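You operate a simulated robot arm through the tools that you are given. There is no shell and no other tool.

Carry out the task below with a simulated robot arm. There is one attempt and no reset: what you move stays moved.

JOB
Touch up the bare spot on the big wheel with the green paint.
Fine: brush back in its cup, lid back on the pot. A coat counts when it lies all over at full strength: go over it till it gets no stronger.

It is judged by the outcome, as a careful person would: the job done as asked, and still so three seconds after it is handed in. It fails if anything else is knocked over, pushed out of place, dropped, spilled or broken. A push-on lid holds only when it is set on centred and level and pressed home; a screw cap is set on level and turned clockwise until tight.

ROBOT AND FRAMES
A 5-joint arm with a three-finger gripper, fixed in place. Base frame: the origin is at the foot of the arm, x ahead of it, y to its left, z up; the work surface is at about z = 80. Units: cm, rad, N and s.
With the tool pointing down near the work surface it reaches from about 32 to 66 cm from the base axis. Its first joint turns from -2.897 to 2.897 rad. The tool tilts only in the upright plane through the base axis and itself; it spins freely about its own axis. Payload 1.37 kg.
The tool frame sits at the grasp point between the pads (the TCP): z along the fingers, y along the line on which they close. The tips reach 1.6 cm beyond it. The gripper opens to 10.1 cm. The gripper's body begins 8.2 cm behind the TCP.
Orientation is that of the tool frame in the base frame, as a unit quaternion [x, y, z, w]. With the fingers straight down and closing along the base's y, the tool's x points along the base's -x, its y along +y and its z along -z.

CONTROLS
- The arm moves only by the tool jog_arm. Its argument "motion" is a list of rows, each a list of 7 numbers: the turn, a rotation vector about the base's x, y, z in rad, then the shift along the base's x, y, z in m, then the finger opening in m, from 0 to 0.101. In form: [[ax, ay, az, tx, ty, tz, claw], ...]. A call has 1 to 20 rows; each row shifts and turns the commanded pose from where the row before left it. Each row takes 0.2 s and may step no farther than 5 cm and 0.15 rad from the row before; otherwise, or with a gripper value out of range, the whole call is refused. Where a pose cannot be reached the arm comes as near as it can. A force on the tool above 40 N (or 10 N above the force at the start of the call, whichever is more), or a blocked arm, ends the call early, and 0.2 s more pass. The fingers move at their own pace (about 4.5 cm/s each) and stop on an object; they squeeze with about 26 N. The grip force told is the motor's: it shows also when the fingers shut on nothing. Time passes only in rows, and 0.2 s behind the last, so rows that do not move let the fingers close. It gives the time, the measured TCP pose, the force on the tool (base axes), the opening and the grip force at its end, in the units of the frame above (readings bear some noise), with the torque about the TCP (base axes, N m) and any sound that the robot's microphone picked up, and new pictures: "show" is both (left out), scene, wrist or none.
- Cameras (640 x 400 px; columns grow to the right, rows downward): "scene" is fixed at [5.03, -50.18, 142.08]; the picture's right is [0.61, -0.79, 0.00], its down [-0.44, -0.34, -0.83] and it looks along [0.66, 0.51, -0.56] (base axes); focal length 315 px, centre (320, 200). "wrist" rides on the gripper at [7.2, 2, -10.4] in the tool frame; the picture's right is [-0.27, 0.96, 0.00], its down [-0.76, -0.21, -0.62] and it looks along [-0.60, -0.16, 0.78] (tool axes); focal length 265 px, centre (320, 200). There is no depth. A picture from a camera that has moved, and an enlarged one, comes with that camera's place and axes in the base frame and with its lens.
- slide_trunk(by): slides the trunk up (or, below 0, down) by that many cm; the arm rides with it, the base frame stays. It gives what a move gives, with no picture.
- close_up(camera, box): a new picture of the part [left, top, right, bottom] of that camera's present view, enlarged. No time passes.
- finish_job(): hands the job in; it is judged then, once.

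Places have to be worked out from the pictures, the camera data and where the tool is seen. Open the gripper and draw the arm clear of the work before you hand the job in, unless the task says otherwise.

The tools are called after "Emit:" as name(argument=value, ...) on one line, values as JSON. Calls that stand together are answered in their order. jog_arm: Moves the arm, as the interface text tells. Its arguments: {"type":"object","properties":{"motion":{"type":"array","items":{"type":"array","items":{"type":"number"}}},"show":{"type":"string","enum":["both","scene","wrist","none"]}},"required":["motion"]} The other tools are called the same way: slide_trunk (by) slides the trunk up or down; close_up (camera, box) takes an enlarged picture of a part of a camera's view; finish_job () hands the job in.

At the start:

```text
clock: 0.0
position: [45.97, 6.71, 113.54]
tool_rot: [0.0, 1.0, -0.001, 0.001]
wrist_force: [-0.1, 0.2, -0.4]
ft_torque: [-0.03, 0.0, 0.0]
opening: 10.04
grasp_force: 0.1
trunk travel left (down, up): [-52.5, 6.5]
```

scene: 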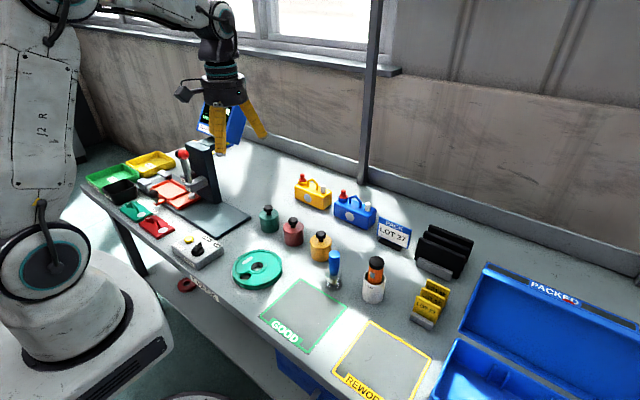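
wrist: 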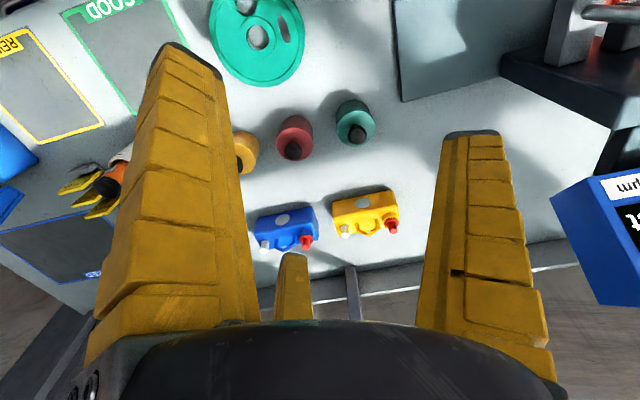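

The scene shows a big green wheel, three pots (green, red, yellow), and a brush in a cup. I'll enlarge these before doing anything.

Emit:
close_up(camera="scene", box=[220, 190, 400, 302])

Emit:
close_up(camera="wrist", box=[200, 0, 400, 125])

Emit:
close_up(camera="scene", box=[80, 130, 260, 242])

```text
3.56 times, centred on (310, 246) of scene
camera zoom: at [5.03, -50.18, 142.08], right [0.61, -0.79, 0.0], down [-0.44, -0.34, -0.83], along [0.66, 0.51, -0.56], focal length 1120 px, centre (356, 36)
```

zoom: 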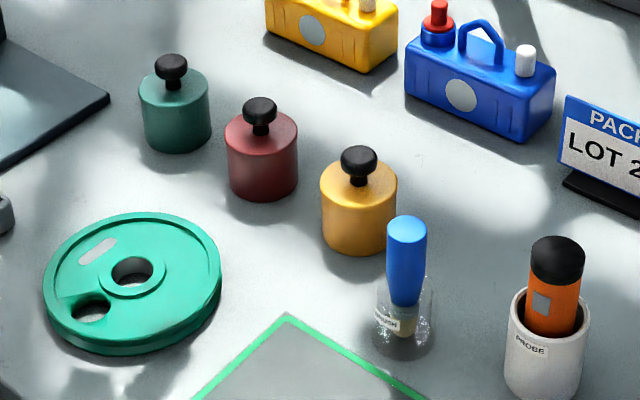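

```text
3.20 times, centred on (300, 62) of wrist
camera zoom: at [38.79, 8.6, 123.96], right [0.27, 0.96, 0.0], down [0.76, -0.21, 0.62], along [0.6, -0.16, -0.78], focal length 849 px, centre (384, 640)
```

zoom: 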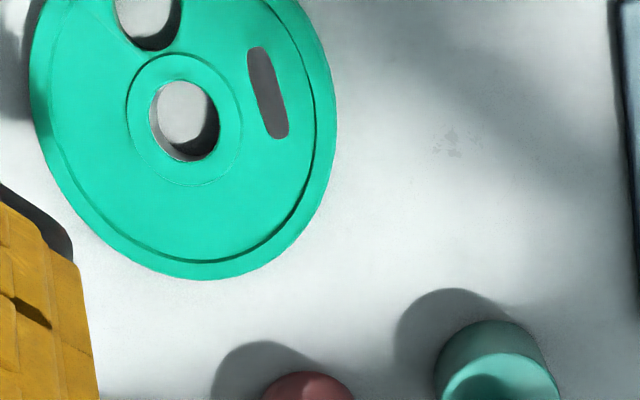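

```text
3.56 times, centred on (170, 186) of scene
camera zoom: at [5.03, -50.18, 142.08], right [0.61, -0.79, 0.0], down [-0.44, -0.34, -0.83], along [0.66, 0.51, -0.56], focal length 1120 px, centre (853, 250)
```

zoom: 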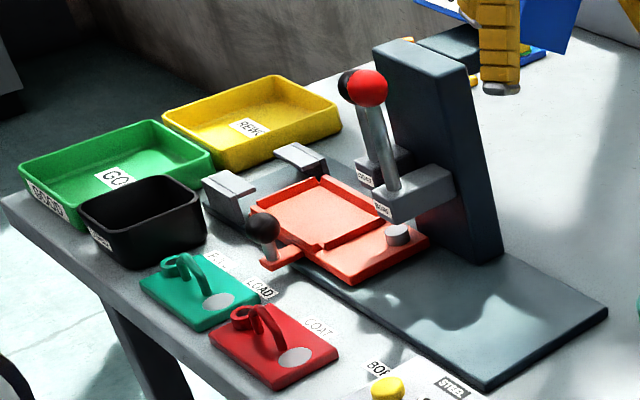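

The bare spot looks like the grey slot-shaped patch on the wheel's +y side, near (41.4, 2.9). I'll zoom in tighter on the green pot's lid, the brush cup and the spot.

Emit:
close_up(camera="scene", box=[250, 196, 314, 236])

Emit:
close_up(camera="scene", box=[306, 240, 370, 300])

Emit:
close_up(camera="scene", box=[226, 240, 290, 296])

```text
10.00 times, centred on (282, 216) of scene
camera zoom: at [5.03, -50.18, 142.08], right [0.61, -0.79, 0.0], down [-0.44, -0.34, -0.83], along [0.66, 0.51, -0.56], focal length 3149 px, centre (700, 40)
```

zoom: 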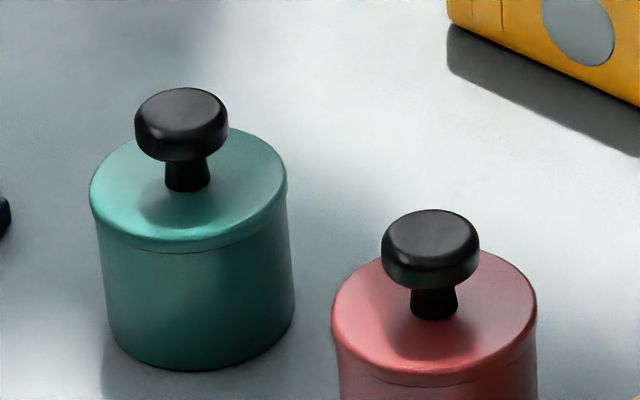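

```text
6.67 times, centred on (338, 270) of scene
camera zoom: at [5.03, -50.18, 142.08], right [0.61, -0.79, 0.0], down [-0.44, -0.34, -0.83], along [0.66, 0.51, -0.56], focal length 2099 px, centre (200, -267)
```

zoom: 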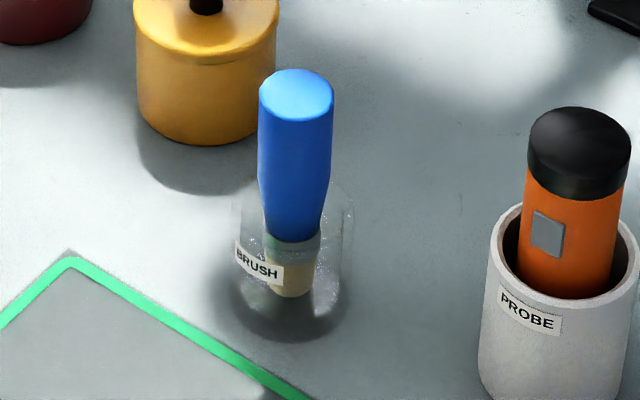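

```text
7.14 times, centred on (258, 268) of scene
camera zoom: at [5.03, -50.18, 142.08], right [0.61, -0.79, 0.0], down [-0.44, -0.34, -0.83], along [0.66, 0.51, -0.56], focal length 2249 px, centre (763, -286)
```

zoom: 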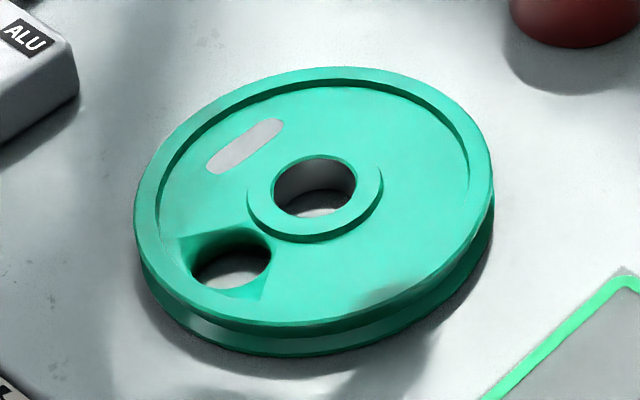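

The lid is the green disc with a black knob at about (56, 9), knob top near z 88, and the brush stands in a glass cup near (50, -19.5). I'll move above the green pot so the wrist camera can locate it more exactly.

Emit:
jog_arm(motion=[[0, 0, 0, 0.02, 0.005, -0.03, 0.06], [0, 0, 0, 0.02, 0.005, -0.03, 0.06], [0, 0, 0, 0.02, 0.005, -0.03, 0.06], [0, 0, 0, 0.02, 0.005, -0.03, 0.06], [0, 0, 0, 0.02, 0.003, -0.02, 0.06], [0, 0, 0, 0, 0, 0, 0.06]])

```text
clock: 1.4
position: [55.92, 8.92, 99.62]
tool_rot: [0.0, 1.0, 0.001, 0.0]
wrist_force: [-0.2, 0.2, 0.4]
ft_torque: [0.0, 0.01, 0.0]
opening: 6.34
grasp_force: 2.7
trunk travel left (down, up): [-52.5, 6.5]
camera wrist: at [48.79, 10.89, 109.98], right [0.27, 0.96, 0.0], down [0.76, -0.21, 0.62], along [0.6, -0.16, -0.78], focal length 265 px, centre (320, 200)
```

scene: 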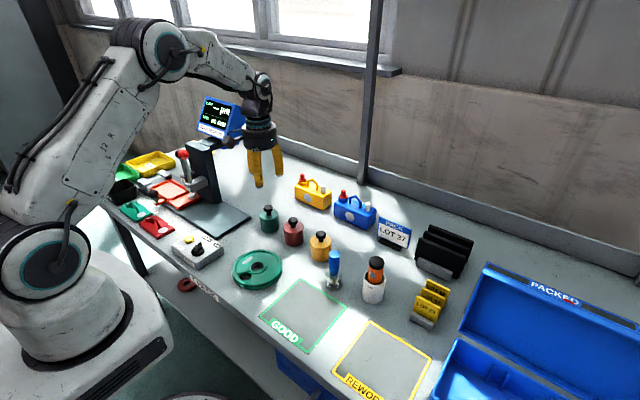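
wrist: 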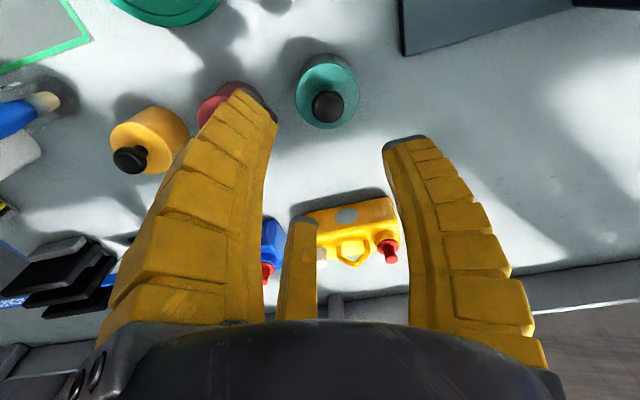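

The knob top triangulates to about (56.5, 9.5, 87.3). I'll check the fingers and the lid up close before going down.

Emit:
close_up(camera="wrist", box=[220, 40, 420, 165])

Emit:
close_up(camera="wrist", box=[200, 200, 440, 350])

Emit:
close_up(camera="wrist", box=[0, 0, 240, 150])

```text
3.20 times, centred on (320, 102) of wrist
camera zoom: at [48.79, 10.89, 109.98], right [0.27, 0.96, 0.0], down [0.76, -0.21, 0.62], along [0.6, -0.16, -0.78], focal length 849 px, centre (320, 512)
```

zoom: 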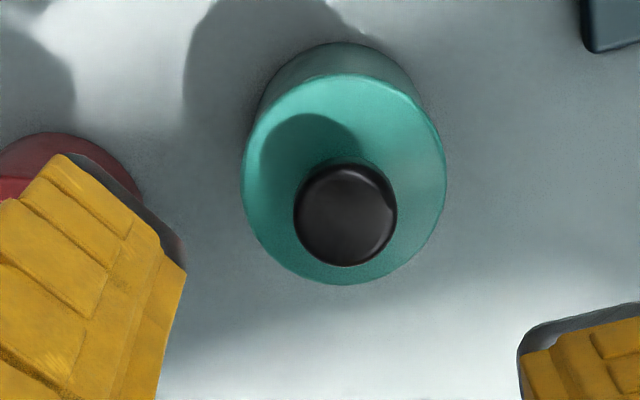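

```text
2.67 times, centred on (320, 275) of wrist
camera zoom: at [48.79, 10.89, 109.98], right [0.27, 0.96, 0.0], down [0.76, -0.21, 0.62], along [0.6, -0.16, -0.78], focal length 708 px, centre (320, 0)
```

zoom: 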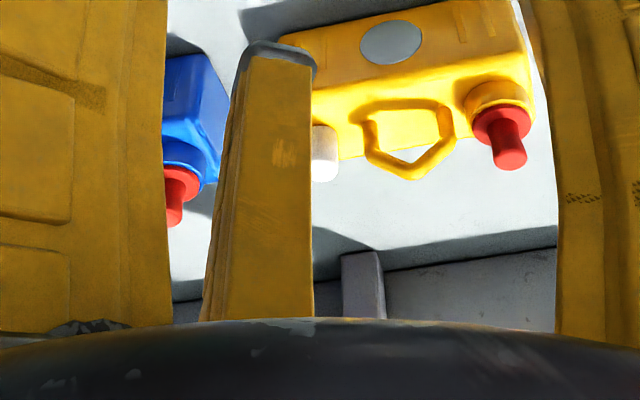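

```text
2.67 times, centred on (120, 75) of wrist
camera zoom: at [48.79, 10.89, 109.98], right [0.27, 0.96, 0.0], down [0.76, -0.21, 0.62], along [0.6, -0.16, -0.78], focal length 708 px, centre (853, 533)
```

zoom: 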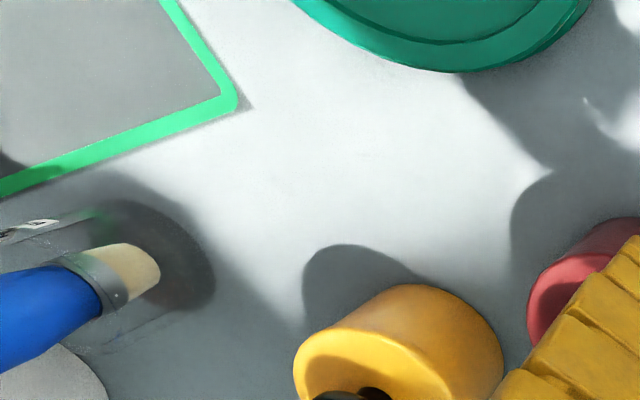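

There is a third yellow prong in the wrist view. I'll look at the gripper in the scene view to understand its shape.

Emit:
close_up(camera="scene", box=[220, 70, 340, 245])

```text
2.29 times, centred on (280, 158) of scene
camera zoom: at [5.03, -50.18, 142.08], right [0.61, -0.79, 0.0], down [-0.44, -0.34, -0.83], along [0.66, 0.51, -0.56], focal length 720 px, centre (411, 297)
```

zoom: 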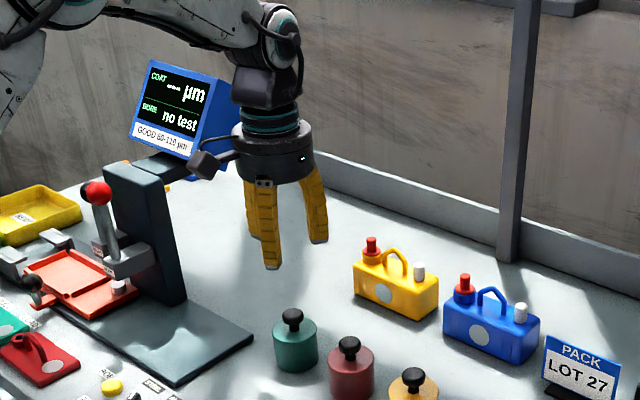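

The gripper looks like a three-jaw chuck centred on the TCP, so centring it over round parts works. The knob is at (56.5, 9.5) and the lid top is around z 84.7. I'll come down in steps with the gripper open, stopping just above the knob to check alignment.

Emit:
jog_arm(motion=[[0, 0, 0, 0.003, 0.003, -0.03, 0.06], [0, 0, 0, 0.003, 0.003, -0.03, 0.06], [0, 0, 0, 0, 0, -0.02, 0.06], [0, 0, 0, 0, 0, -0.005, 0.06], [0, 0, 0, 0, 0, 0, 0.06]])

Emit:
close_up(camera="scene", box=[230, 150, 310, 240])

Emit:
close_up(camera="wrist", box=[220, 80, 420, 205])

```text
clock: 2.6
position: [56.59, 9.56, 91.2]
tool_rot: [0.0, 1.0, 0.0, -0.001]
wrist_force: [0.7, -0.8, 0.2]
ft_torque: [-0.01, 0.02, 0.0]
opening: 6.33
grasp_force: 2.5
trunk travel left (down, up): [-52.5, 6.5]
camera wrist: at [49.4, 11.53, 101.49], right [0.27, 0.96, 0.0], down [0.76, -0.21, 0.62], along [0.6, -0.16, -0.78], focal length 265 px, centre (320, 200)
```

scene: 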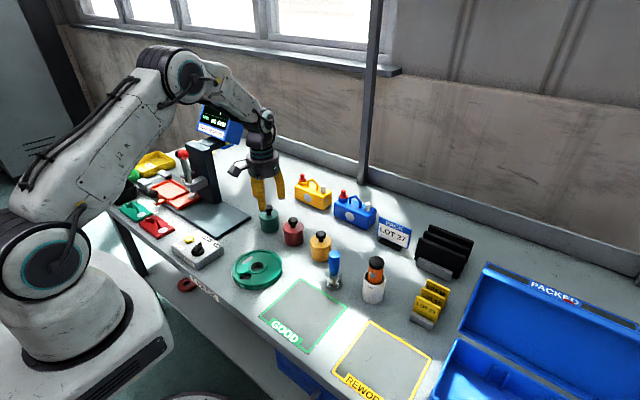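
wrist: 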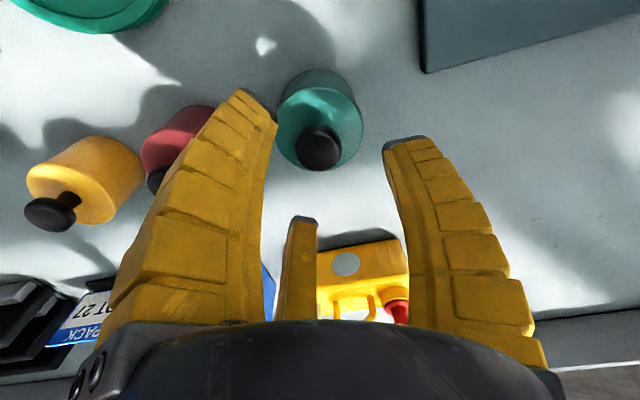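

```text
4.44 times, centred on (270, 195) of scene
camera zoom: at [5.03, -50.18, 142.08], right [0.61, -0.79, 0.0], down [-0.44, -0.34, -0.83], along [0.66, 0.51, -0.56], focal length 1399 px, centre (542, 222)
```

zoom: 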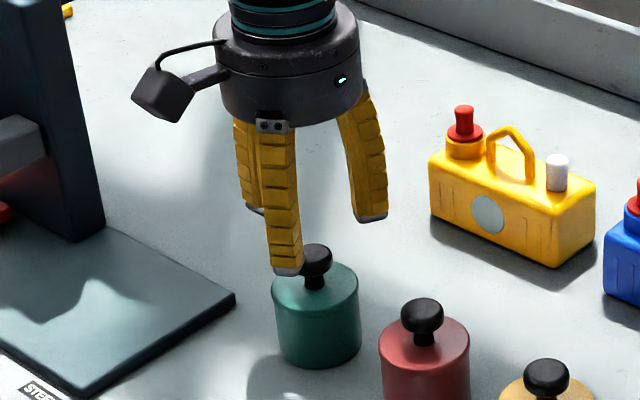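

```text
3.20 times, centred on (320, 142) of wrist
camera zoom: at [49.4, 11.53, 101.49], right [0.27, 0.96, 0.0], down [0.76, -0.21, 0.62], along [0.6, -0.16, -0.78], focal length 849 px, centre (320, 384)
```

zoom: 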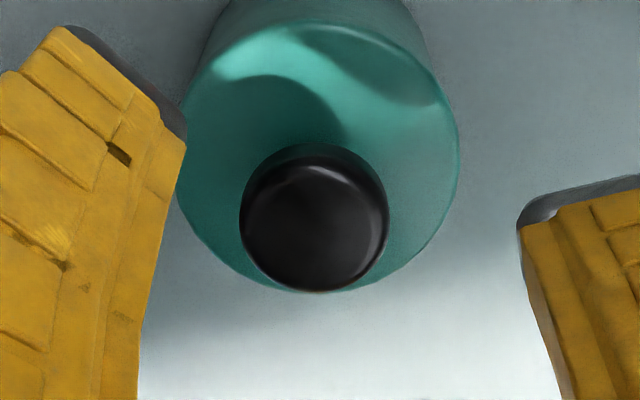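

The TCP is within about 0.2 cm of the knob axis. I'll descend to z ≈ 86.6 and close on the knob.

Emit:
jog_arm(motion=[[0, 0, 0, -0.0015, 0, -0.02, 0.06], [0, 0, 0, 0, 0, -0.015, 0.06], [0, 0, 0, 0, 0, -0.01, 0.06], [0, 0, 0, 0, 0, 0, 0.045], [0, 0, 0, 0, 0, 0, 0.03], [0, 0, 0, 0, 0, 0, 0.02], [0, 0, 0, 0, 0, 0, 0.015], [0, 0, 0, 0, 0, 0, 0.015]])

Emit:
close_up(camera="scene", box=[230, 150, 310, 240])

```text
clock: 4.4
position: [56.38, 9.53, 86.69]
tool_rot: [0.001, 1.0, 0.0, 0.001]
wrist_force: [2.8, -3.7, 6.6]
ft_torque: [-0.07, -0.02, 0.12]
opening: 2.23
grasp_force: 25.9
trunk travel left (down, up): [-52.5, 6.5]
camera wrist: at [49.22, 11.5, 96.98], right [0.27, 0.96, 0.0], down [0.76, -0.21, 0.62], along [0.6, -0.16, -0.78], focal length 265 px, centre (320, 200)
```

scene: 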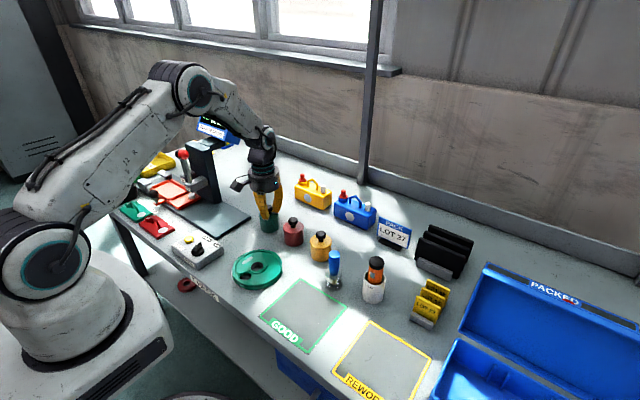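
wrist: 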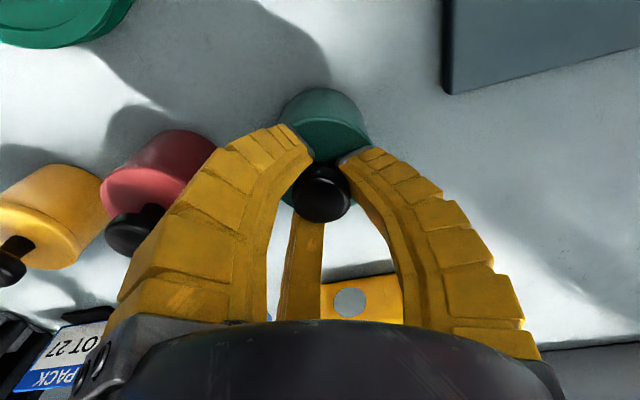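

```text
4.44 times, centred on (270, 195) of scene
camera zoom: at [5.03, -50.18, 142.08], right [0.61, -0.79, 0.0], down [-0.44, -0.34, -0.83], along [0.66, 0.51, -0.56], focal length 1399 px, centre (542, 222)
```

zoom: 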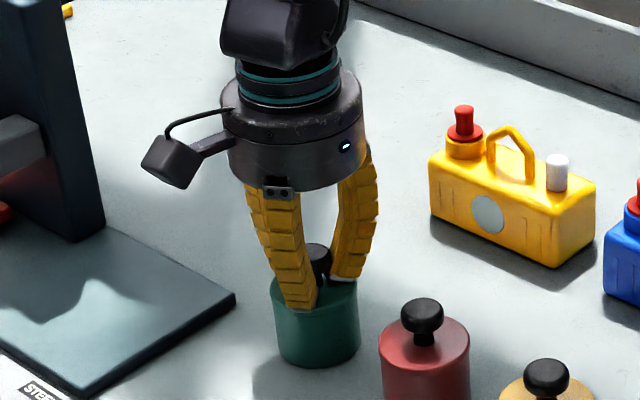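

The knob is gripped, with the opening at 2.2 cm and a 26 N grip force. I'll pull straight up in small steps and check that only the lid rises.

Emit:
jog_arm(motion=[[0, 0, 0, 0, 0, 0.002, 0.01], [0, 0, 0, 0, 0, 0.002, 0.01], [0, 0, 0, 0, 0, 0.003, 0.01], [0, 0, 0, 0, 0, 0.003, 0.01]])

Emit:
close_up(camera="scene", box=[230, 170, 310, 240])

```text
clock: 5.4
position: [56.37, 9.52, 87.52]
tool_rot: [0.0, 1.0, 0.0, 0.001]
wrist_force: [0.3, -0.6, -0.6]
ft_torque: [-0.02, 0.01, 0.01]
opening: 2.18
grasp_force: 26.1
trunk travel left (down, up): [-52.5, 6.5]
heard: snap
camera wrist: at [49.21, 11.5, 97.94], right [0.27, 0.96, 0.0], down [0.76, -0.21, 0.62], along [0.6, -0.16, -0.78], focal length 265 px, centre (320, 200)
```

scene: 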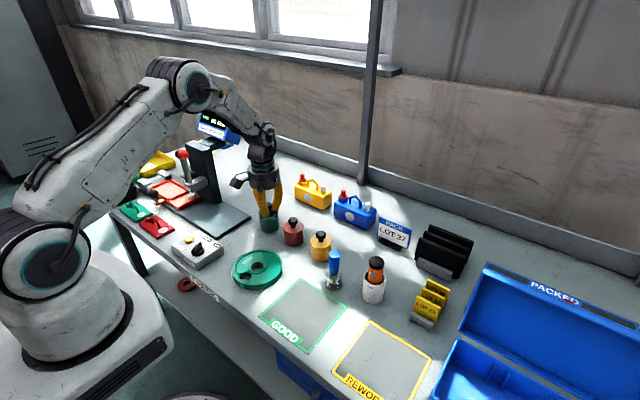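
wrist: 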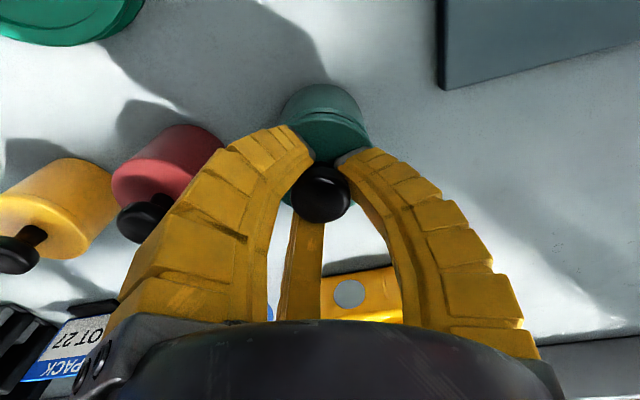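

```text
5.71 times, centred on (270, 205) of scene
camera zoom: at [5.03, -50.18, 142.08], right [0.61, -0.79, 0.0], down [-0.44, -0.34, -0.83], along [0.66, 0.51, -0.56], focal length 1799 px, centre (606, 171)
```

zoom: 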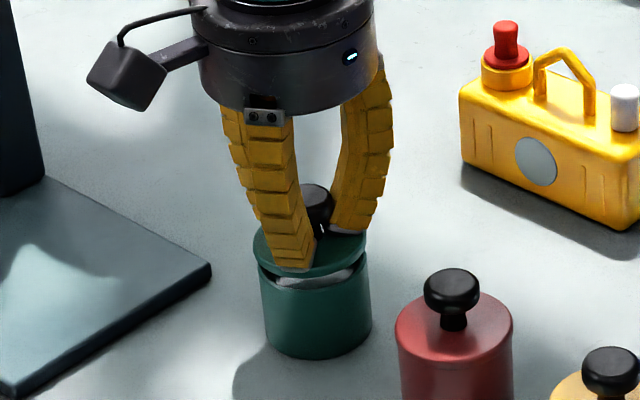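

I heard a snap and the lid came off level while the pot stayed put, so it's a push-on lid. I'll look into the pot once the lid is clear, and set the lid down in the free area near (47.5, 9).

Emit:
jog_arm(motion=[[0, 0, 0, 0, 0, 0.015, 0.01], [0, 0, 0, 0, 0, 0.02, 0.01], [0, 0, 0, -0.02, -0.001, 0, 0.01], [0, 0, 0, -0.03, -0.001, 0, 0.01], [0, 0, 0, -0.025, -0.002, 0, 0.01], [0, 0, 0, -0.015, 0, 0, 0.01], [0, 0, 0, 0, 0, -0.01, 0.01], [0, 0, 0, 0, 0, -0.02, 0.01], [0, 0, 0, 0, 0, -0.02, 0.01], [0, 0, 0, 0, 0, -0.015, 0.01]])

Emit:
close_up(camera="scene", box=[210, 170, 310, 240])

```text
clock: 7.6
position: [47.53, 9.21, 84.57]
tool_rot: [0.0, 1.0, 0.0, -0.002]
wrist_force: [-0.7, -1.1, -0.4]
ft_torque: [0.01, 0.0, -0.03]
opening: 1.57
grasp_force: 4.4
trunk travel left (down, up): [-52.5, 6.5]
camera wrist: at [40.27, 11.12, 94.88], right [0.27, 0.96, 0.0], down [0.76, -0.21, 0.62], along [0.6, -0.16, -0.78], focal length 265 px, centre (320, 200)
```

scene: 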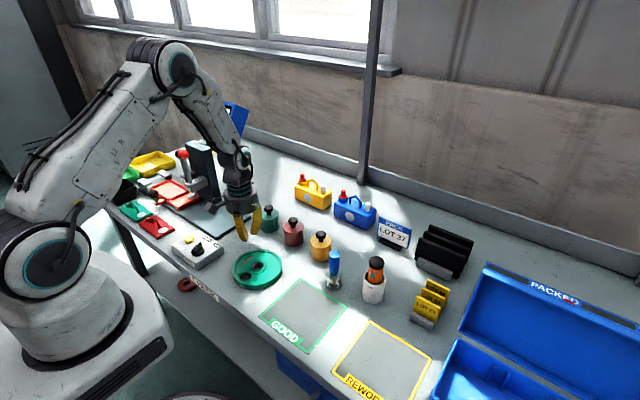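
wrist: 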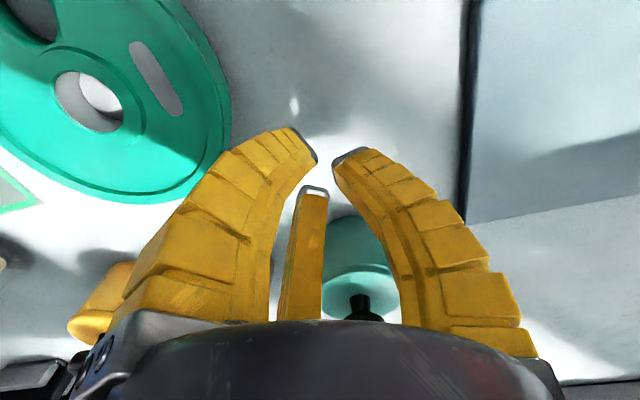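

```text
5.71 times, centred on (260, 205) of scene
camera zoom: at [5.03, -50.18, 142.08], right [0.61, -0.79, 0.0], down [-0.44, -0.34, -0.83], along [0.66, 0.51, -0.56], focal length 1799 px, centre (663, 171)
```

zoom: 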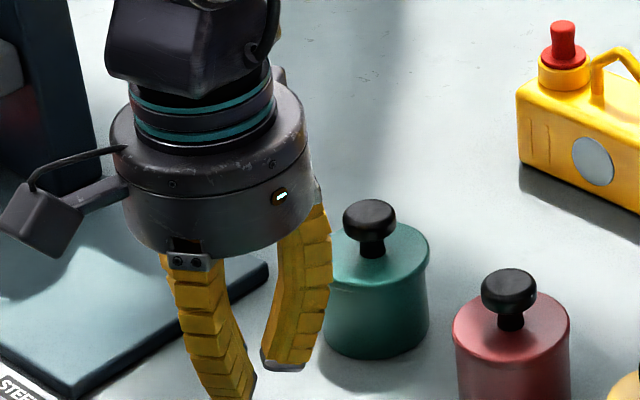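

The fingers are closed on nothing: the lid slipped out during the fast move and is back on the pot. I'll check how it is lying.

Emit:
close_up(camera="scene", box=[250, 196, 314, 236])

Emit:
close_up(camera="wrist", box=[280, 200, 440, 330])

```text
10.00 times, centred on (282, 216) of scene
camera zoom: at [5.03, -50.18, 142.08], right [0.61, -0.79, 0.0], down [-0.44, -0.34, -0.83], along [0.66, 0.51, -0.56], focal length 3149 px, centre (700, 40)
```

zoom: 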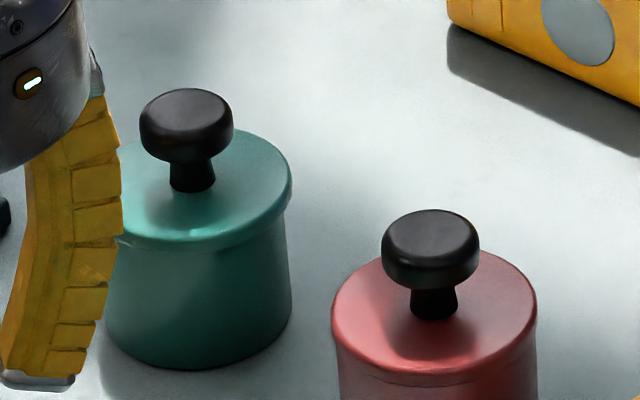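

```text
3.08 times, centred on (360, 265) of wrist
camera zoom: at [40.27, 11.12, 94.88], right [0.27, 0.96, 0.0], down [0.76, -0.21, 0.62], along [0.6, -0.16, -0.78], focal length 817 px, centre (197, 0)
```

zoom: 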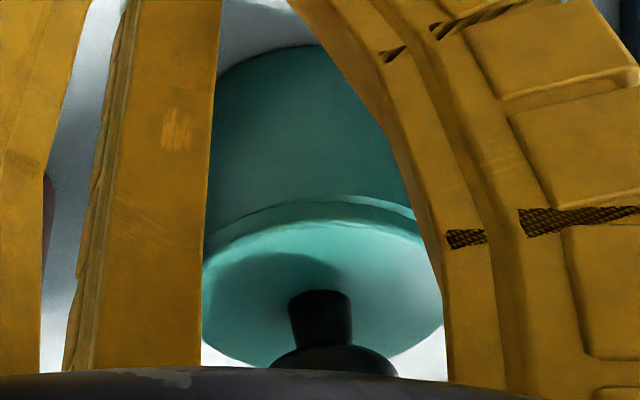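

The lid sits loosely on the pot, shifted about 0.15 cm, and nothing else moved. I'll go back above it and grip the knob a little higher, on its widest part, then check the opening.

Emit:
jog_arm(motion=[[0, 0, 0, 0, 0, 0.04, 0.03], [0, 0, 0, 0, 0, 0.04, 0.06], [0, 0, 0, 0.03, 0.0005, 0, 0.06], [0, 0, 0, 0.03, 0.0005, 0, 0.06], [0, 0, 0, 0.03, 0.0005, 0, 0.06], [0, 0, 0, 0, 0, -0.02, 0.06], [0, 0, 0, 0, 0, -0.02, 0.06], [0, 0, 0, 0, 0, -0.01, 0.06], [0, 0, 0, 0, 0, 0, 0.06]])

Emit:
close_up(camera="wrist", box=[240, 100, 400, 225])

Emit:
close_up(camera="scene", box=[240, 180, 304, 236])

```text
clock: 9.6
position: [56.29, 9.44, 87.64]
tool_rot: [0.0, 1.0, -0.001, 0.0]
wrist_force: [0.1, 0.0, 1.1]
ft_torque: [0.01, 0.02, -0.01]
opening: 6.36
grasp_force: 2.8
trunk travel left (down, up): [-52.5, 6.5]
camera wrist: at [49.23, 11.32, 97.93], right [0.27, 0.96, 0.0], down [0.76, -0.21, 0.62], along [0.6, -0.16, -0.78], focal length 265 px, centre (320, 200)
```

scene: 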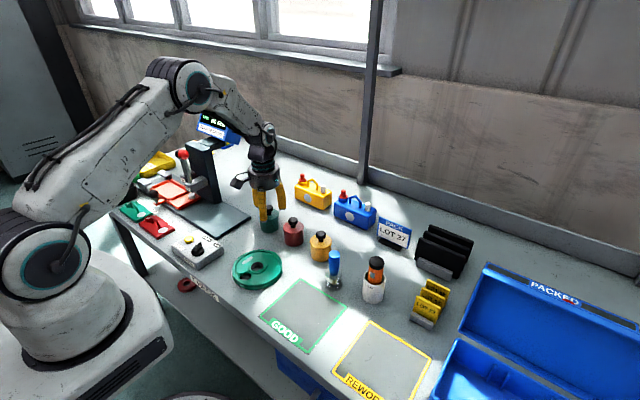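
wrist: 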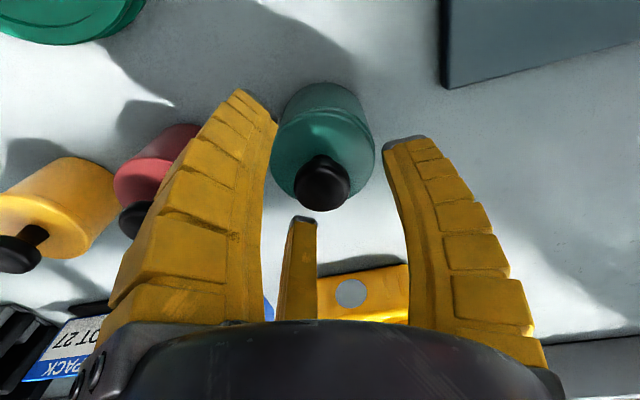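

```text
3.20 times, centred on (320, 162) of wrist
camera zoom: at [49.23, 11.32, 97.93], right [0.27, 0.96, 0.0], down [0.76, -0.21, 0.62], along [0.6, -0.16, -0.78], focal length 849 px, centre (320, 320)
```

zoom: 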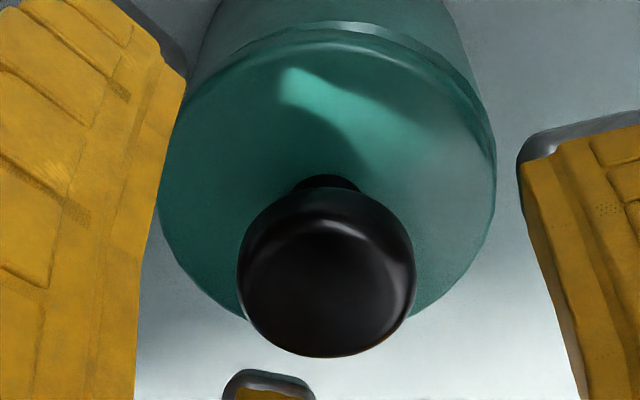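

```text
7.14 times, centred on (272, 208) of scene
camera zoom: at [5.03, -50.18, 142.08], right [0.61, -0.79, 0.0], down [-0.44, -0.34, -0.83], along [0.66, 0.51, -0.56], focal length 2249 px, centre (663, 143)
```

zoom: 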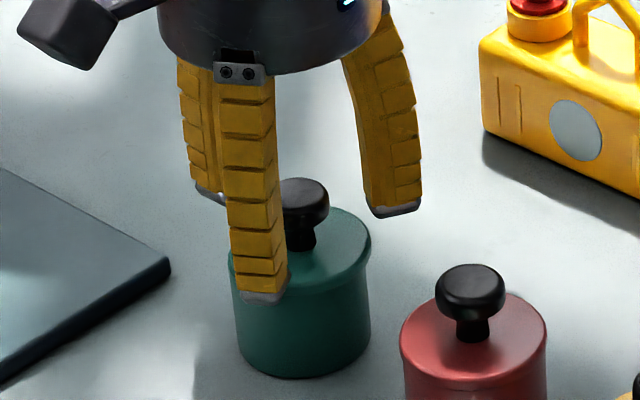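

The knob is centred near (56.55, 9.44). I'll shift +0.2 in x, drop to z ≈ 87.2 and close, then read the opening.

Emit:
jog_arm(motion=[[0, 0, 0, 0.002, 0, -0.004, 0.06], [0, 0, 0, 0, 0, 0, 0.045], [0, 0, 0, 0, 0, 0, 0.03], [0, 0, 0, 0, 0, 0, 0.015], [0, 0, 0, 0, 0, 0, 0.005], [0, 0, 0, 0, 0, 0, 0.0], [0, 0, 0, 0, 0, 0, 0.0]])

Emit:
close_up(camera="scene", box=[240, 180, 304, 236])

Emit:
close_up(camera="wrist", box=[240, 100, 400, 225])

```text
clock: 11.2
position: [56.66, 9.34, 87.17]
tool_rot: [0.001, 1.0, 0.0, 0.0]
wrist_force: [0.1, -0.5, 0.2]
ft_torque: [0.01, -0.01, 0.02]
opening: 2.33
grasp_force: 26.0
trunk travel left (down, up): [-52.5, 6.5]
camera wrist: at [49.45, 11.3, 97.54], right [0.27, 0.96, 0.0], down [0.76, -0.21, 0.62], along [0.6, -0.16, -0.78], focal length 265 px, centre (320, 200)
```

scene: 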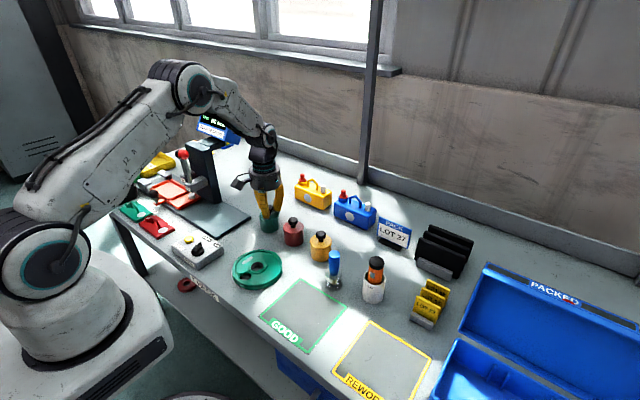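
wrist: 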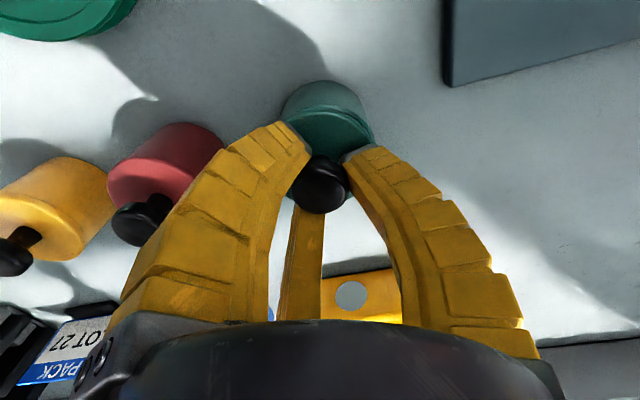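

```text
7.14 times, centred on (272, 208) of scene
camera zoom: at [5.03, -50.18, 142.08], right [0.61, -0.79, 0.0], down [-0.44, -0.34, -0.83], along [0.66, 0.51, -0.56], focal length 2249 px, centre (663, 143)
```

zoom: 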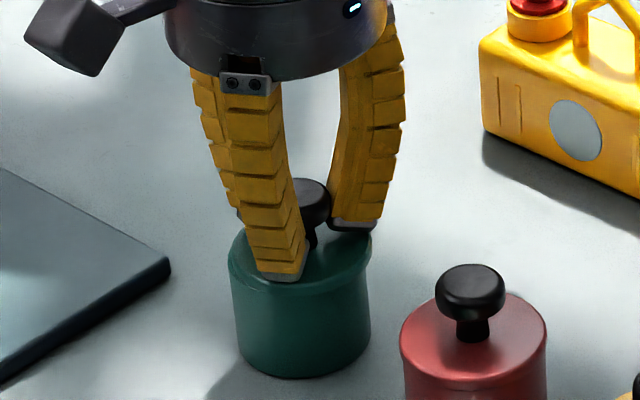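

```text
3.20 times, centred on (320, 162) of wrist
camera zoom: at [49.45, 11.3, 97.54], right [0.27, 0.96, 0.0], down [0.76, -0.21, 0.62], along [0.6, -0.16, -0.78], focal length 849 px, centre (320, 320)
```

zoom: 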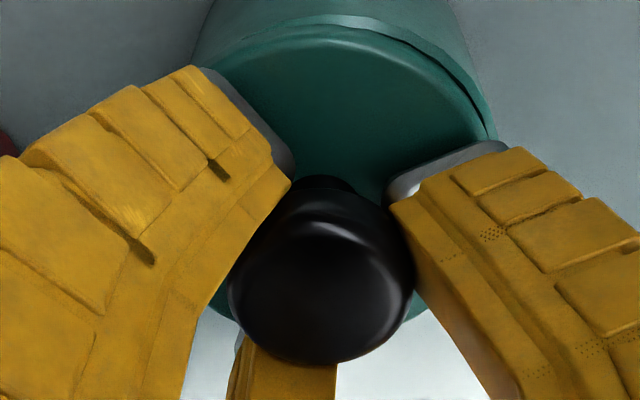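

The jaws now hold the knob under its widest part with little side force. I'll lift slowly in 0.3 cm steps and check that the hold is good.

Emit:
jog_arm(motion=[[0, 0, 0, 0, 0, 0.003, 0.0], [0, 0, 0, 0, 0, 0.003, 0.0], [0, 0, 0, 0, 0, 0.004, 0.0], [0, 0, 0, 0, 0, 0.005, 0.0]])

Emit:
close_up(camera="scene", box=[240, 180, 304, 236])

Emit:
close_up(camera="wrist", box=[240, 100, 400, 225])

```text
clock: 12.2
position: [56.63, 9.3, 88.8]
tool_rot: [0.0, 1.0, 0.0, -0.001]
wrist_force: [-0.4, 0.9, 0.3]
ft_torque: [0.02, 0.03, 0.03]
opening: 2.33
grasp_force: 26.2
trunk travel left (down, up): [-52.5, 6.5]
camera wrist: at [49.47, 11.3, 99.07], right [0.27, 0.96, 0.0], down [0.76, -0.21, 0.62], along [0.6, -0.16, -0.78], focal length 265 px, centre (320, 200)
```

scene: 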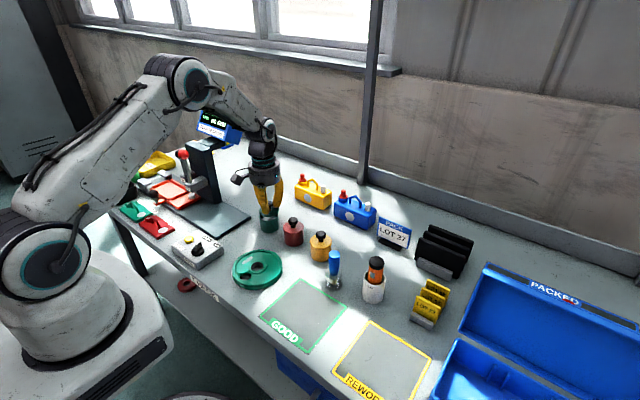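
wrist: 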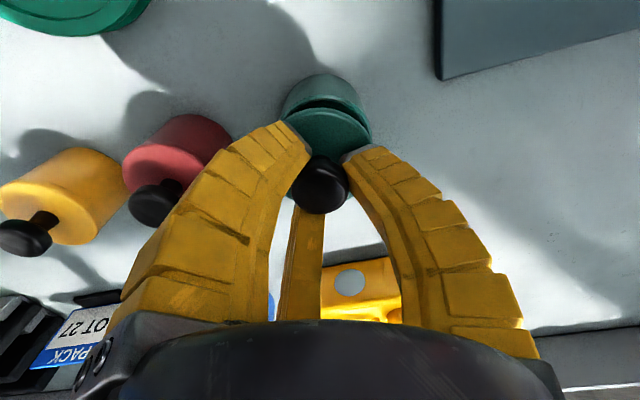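

```text
7.14 times, centred on (272, 208) of scene
camera zoom: at [5.03, -50.18, 142.08], right [0.61, -0.79, 0.0], down [-0.44, -0.34, -0.83], along [0.66, 0.51, -0.56], focal length 2249 px, centre (663, 143)
```

zoom: 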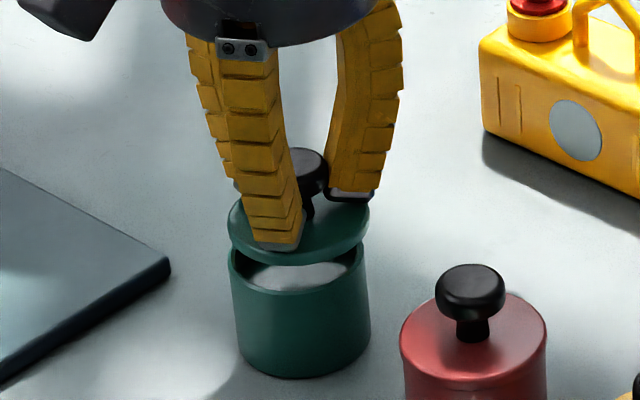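

```text
3.20 times, centred on (320, 162) of wrist
camera zoom: at [49.47, 11.3, 99.07], right [0.27, 0.96, 0.0], down [0.76, -0.21, 0.62], along [0.6, -0.16, -0.78], focal length 849 px, centre (320, 320)
```

zoom: 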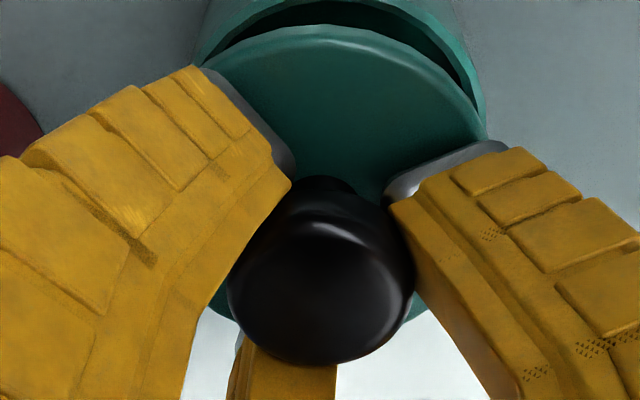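

The lid is held and lifted clear. I'll carry it gently, 1 cm per row: up 2.5 cm, then back toward x ≈ 47.5.

Emit:
jog_arm(motion=[[0, 0, 0, 0, 0, 0.005, 0.0], [0, 0, 0, 0, 0, 0.008, 0.0], [0, 0, 0, 0, 0, 0.008, 0.0], [0, 0, 0, 0, 0, 0.004, 0.0], [0, 0, 0, -0.004, 0, 0, 0.0], [0, 0, 0, -0.008, 0, 0, 0.0], [0, 0, 0, -0.01, 0, 0, 0.0], [0, 0, 0, -0.01, 0, 0, 0.0], [0, 0, 0, -0.01, 0, 0, 0.0], [0, 0, 0, -0.01, 0, 0, 0.0], [0, 0, 0, -0.01, 0, 0, 0.0], [0, 0, 0, -0.01, 0, 0, 0.0], [0, 0, 0, -0.01, 0, 0, 0.0], [0, 0, 0, -0.006, 0, 0, 0.0], [0, 0, 0, -0.002, 0, 0, 0.0]])

Emit:
close_up(camera="scene", box=[210, 170, 310, 240])

```text
clock: 15.4
position: [47.61, 9.31, 91.32]
tool_rot: [0.001, 1.0, 0.0, 0.0]
wrist_force: [-0.7, -0.6, 0.1]
ft_torque: [0.01, -0.02, 0.0]
opening: 2.39
grasp_force: 26.5
trunk travel left (down, up): [-52.5, 6.5]
camera wrist: at [40.45, 11.26, 101.57], right [0.27, 0.96, 0.0], down [0.76, -0.21, 0.62], along [0.6, -0.16, -0.78], focal length 265 px, centre (320, 200)
```

scene: 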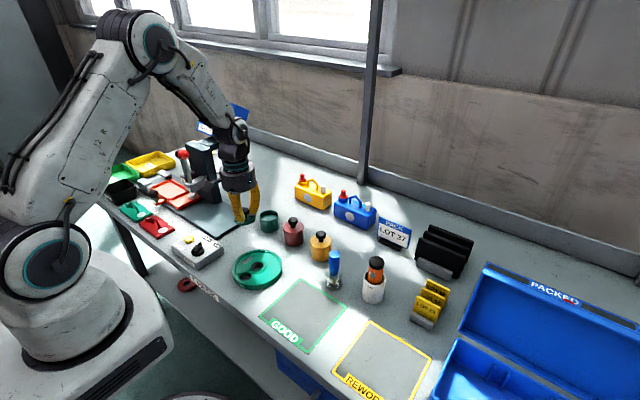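
wrist: 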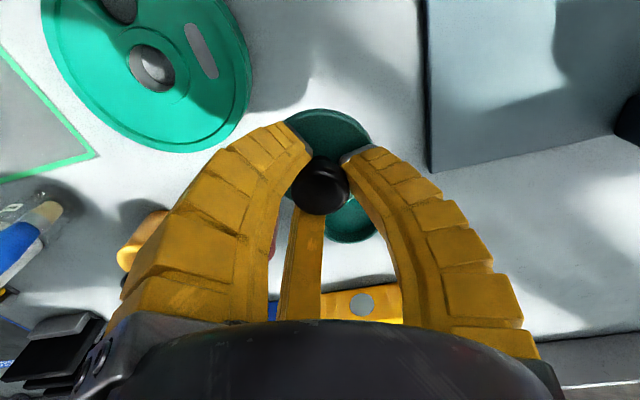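

```text
5.71 times, centred on (260, 205) of scene
camera zoom: at [5.03, -50.18, 142.08], right [0.61, -0.79, 0.0], down [-0.44, -0.34, -0.83], along [0.66, 0.51, -0.56], focal length 1799 px, centre (663, 171)
```

zoom: 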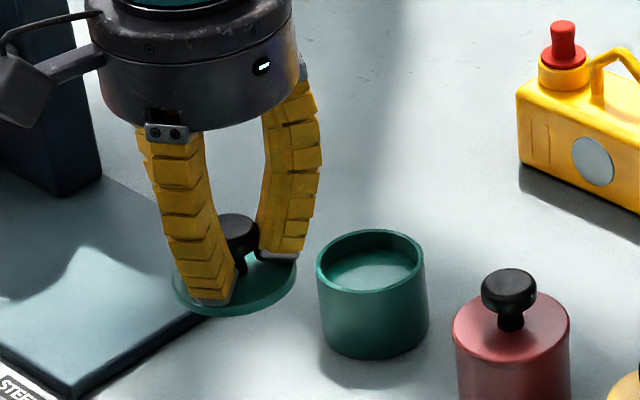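

The lid is firmly held and the open pot shows green paint. I'll lower the lid toward the table, slowing near the expected contact at TCP z ≈ 83.

Emit:
jog_arm(motion=[[0, 0, 0, 0, 0, -0.006, 0.0], [0, 0, 0, 0, 0, -0.012, 0.0], [0, 0, 0, 0, 0, -0.015, 0.0], [0, 0, 0, 0, 0, -0.015, 0.0], [0, 0, 0, 0, 0, -0.012, 0.0], [0, 0, 0, 0, 0, -0.006, 0.0], [0, 0, 0, 0, 0, -0.003, 0.0], [0, 0, 0, 0, 0, -0.002, 0.0], [0, 0, 0, 0, 0, 0, 0.0]], show="none")

Emit:
close_up(camera="scene", box=[210, 180, 290, 240])

```text
clock: 17.4
position: [47.57, 9.26, 84.19]
tool_rot: [0.0, 1.0, 0.0, 0.0]
wrist_force: [-0.5, -0.4, 0.3]
ft_torque: [0.02, 0.01, 0.03]
opening: 2.39
grasp_force: 26.4
trunk travel left (down, up): [-52.5, 6.5]
```

```text
6.67 times, centred on (250, 210) of scene
camera zoom: at [5.03, -50.18, 142.08], right [0.61, -0.79, 0.0], down [-0.44, -0.34, -0.83], along [0.66, 0.51, -0.56], focal length 2099 px, centre (787, 133)
```

zoom: 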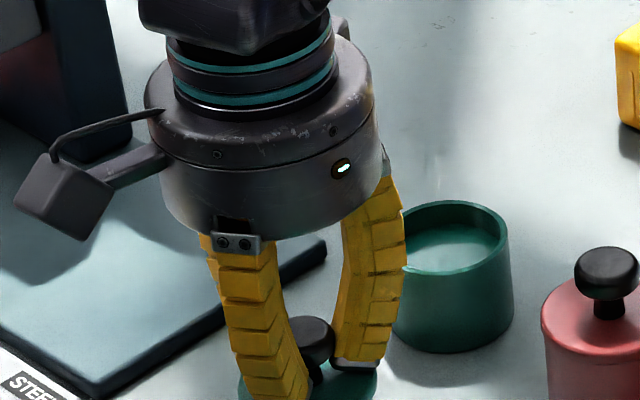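

No contact yet. I'll continue in 0.2 cm steps and watch the force.

Emit:
jog_arm(motion=[[0, 0, 0, 0, 0, -0.002, 0.0], [0, 0, 0, 0, 0, -0.002, 0.0], [0, 0, 0, 0, 0, -0.002, 0.0], [0, 0, 0, 0, 0, 0, 0.0]], show="none")

Emit:
close_up(camera="scene", box=[210, 200, 290, 250])

```text
clock: 18.4
position: [47.57, 9.3, 83.5]
tool_rot: [0.0, 1.0, 0.0, 0.0]
wrist_force: [-0.2, 0.3, -0.4]
ft_torque: [-0.01, -0.04, 0.0]
opening: 2.39
grasp_force: 26.2
trunk travel left (down, up): [-52.5, 6.5]
```

```text
8.00 times, centred on (250, 225) of scene
camera zoom: at [5.03, -50.18, 142.08], right [0.61, -0.79, 0.0], down [-0.44, -0.34, -0.83], along [0.66, 0.51, -0.56], focal length 2519 px, centre (880, 0)
```

zoom: 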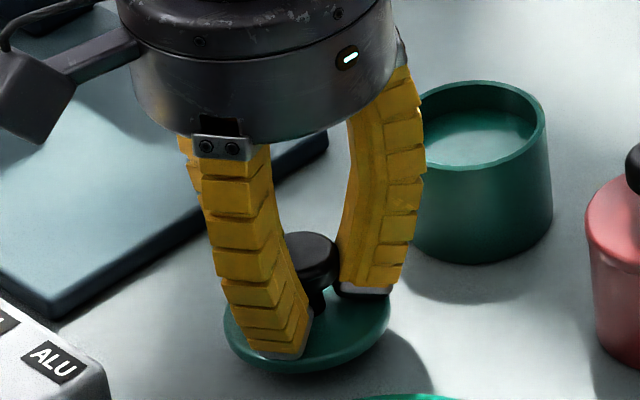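

The lid is still just above the table. I'll go down a little further.

Emit:
jog_arm(motion=[[0, 0, 0, 0, 0, -0.0015, 0.0], [0, 0, 0, 0, 0, -0.0015, 0.0], [0, 0, 0, 0, 0, -0.0015, 0.0], [0, 0, 0, 0, 0, 0, 0.0]], show="none")

Emit:
close_up(camera="scene", box=[210, 200, 290, 250])

```text
clock: 19.4
position: [47.53, 9.39, 83.02]
tool_rot: [-0.001, 1.0, 0.0, 0.0]
wrist_force: [0.1, -0.1, 0.4]
ft_torque: [0.01, 0.03, -0.01]
opening: 2.41
grasp_force: 25.6
trunk travel left (down, up): [-52.5, 6.5]
```

```text
8.00 times, centred on (250, 225) of scene
camera zoom: at [5.03, -50.18, 142.08], right [0.61, -0.79, 0.0], down [-0.44, -0.34, -0.83], along [0.66, 0.51, -0.56], focal length 2519 px, centre (880, 0)
```

zoom: 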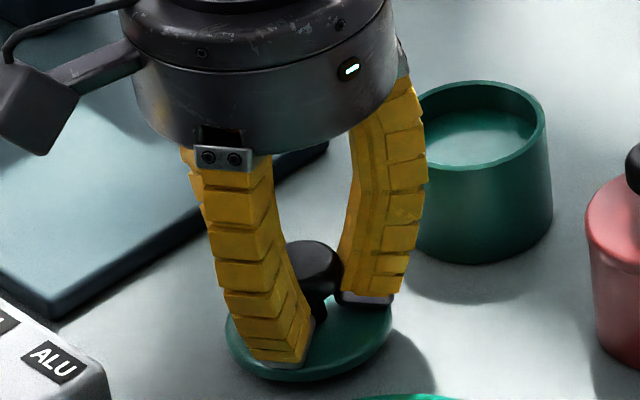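

Still no contact force. Two more small steps.

Emit:
jog_arm(motion=[[0, 0, 0, 0, 0, -0.001, 0.0], [0, 0, 0, 0, 0, -0.001, 0.0], [0, 0, 0, 0, 0, -0.001, 0.0], [0, 0, 0, 0, 0, 0, 0.0]], show="none")

Emit:
close_up(camera="scene", box=[210, 200, 290, 250])

```text
clock: 20.4
position: [47.61, 9.21, 82.68]
tool_rot: [-0.001, 1.0, 0.0, 0.0]
wrist_force: [-0.1, -0.3, -0.8]
ft_torque: [0.02, -0.03, 0.02]
opening: 2.42
grasp_force: 25.8
trunk travel left (down, up): [-52.5, 6.5]
```

```text
8.00 times, centred on (250, 225) of scene
camera zoom: at [5.03, -50.18, 142.08], right [0.61, -0.79, 0.0], down [-0.44, -0.34, -0.83], along [0.66, 0.51, -0.56], focal length 2519 px, centre (880, 0)
```

zoom: 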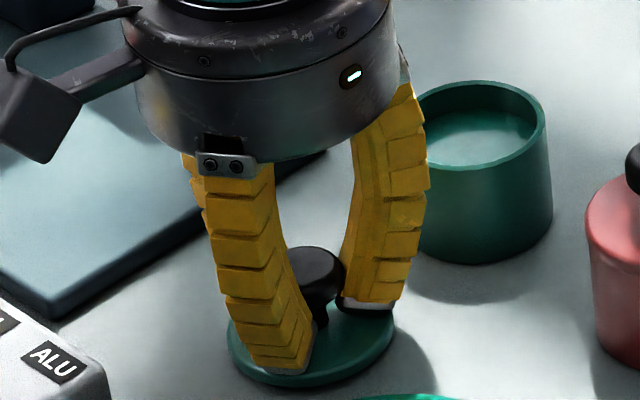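

The lid's edge looks within a few mm of the table. I'll continue in 1 mm steps.

Emit:
jog_arm(motion=[[0, 0, 0, 0, 0, -0.001, 0.0], [0, 0, 0, 0, 0, -0.001, 0.0], [0, 0, 0, 0, 0, 0, 0.0]], show="none")

Emit:
jog_arm(motion=[[0, 0, 0, 0, 0, -0.001, 0.0], [0, 0, 0, 0, 0, 0, 0.0]], show="none")

Emit:
close_up(camera="scene", box=[210, 200, 290, 250])

```text
clock: 21.2
position: [47.58, 9.32, 82.46]
tool_rot: [0.0, 1.0, 0.0, 0.0]
wrist_force: [0.1, -0.3, -0.5]
ft_torque: [-0.05, 0.0, 0.03]
opening: 2.46
grasp_force: 26.2
trunk travel left (down, up): [-52.5, 6.5]
```

```text
clock: 21.8
position: [47.61, 9.31, 82.43]
tool_rot: [0.0, 1.0, 0.0, 0.0]
wrist_force: [1.0, 0.8, -0.6]
ft_torque: [0.02, -0.01, -0.03]
opening: 2.44
grasp_force: 26.0
trunk travel left (down, up): [-52.5, 6.5]
```

```text
8.00 times, centred on (250, 225) of scene
camera zoom: at [5.03, -50.18, 142.08], right [0.61, -0.79, 0.0], down [-0.44, -0.34, -0.83], along [0.66, 0.51, -0.56], focal length 2519 px, centre (880, 0)
```

zoom: 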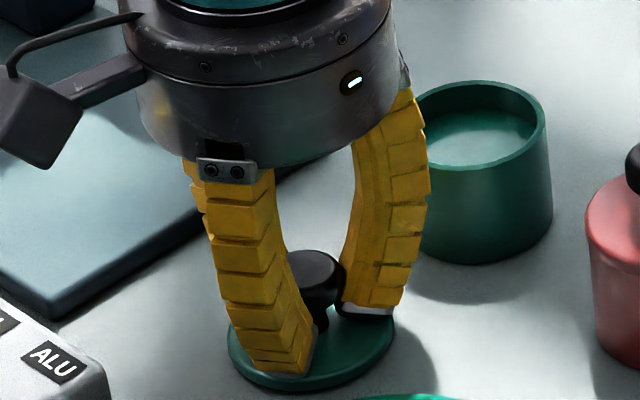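

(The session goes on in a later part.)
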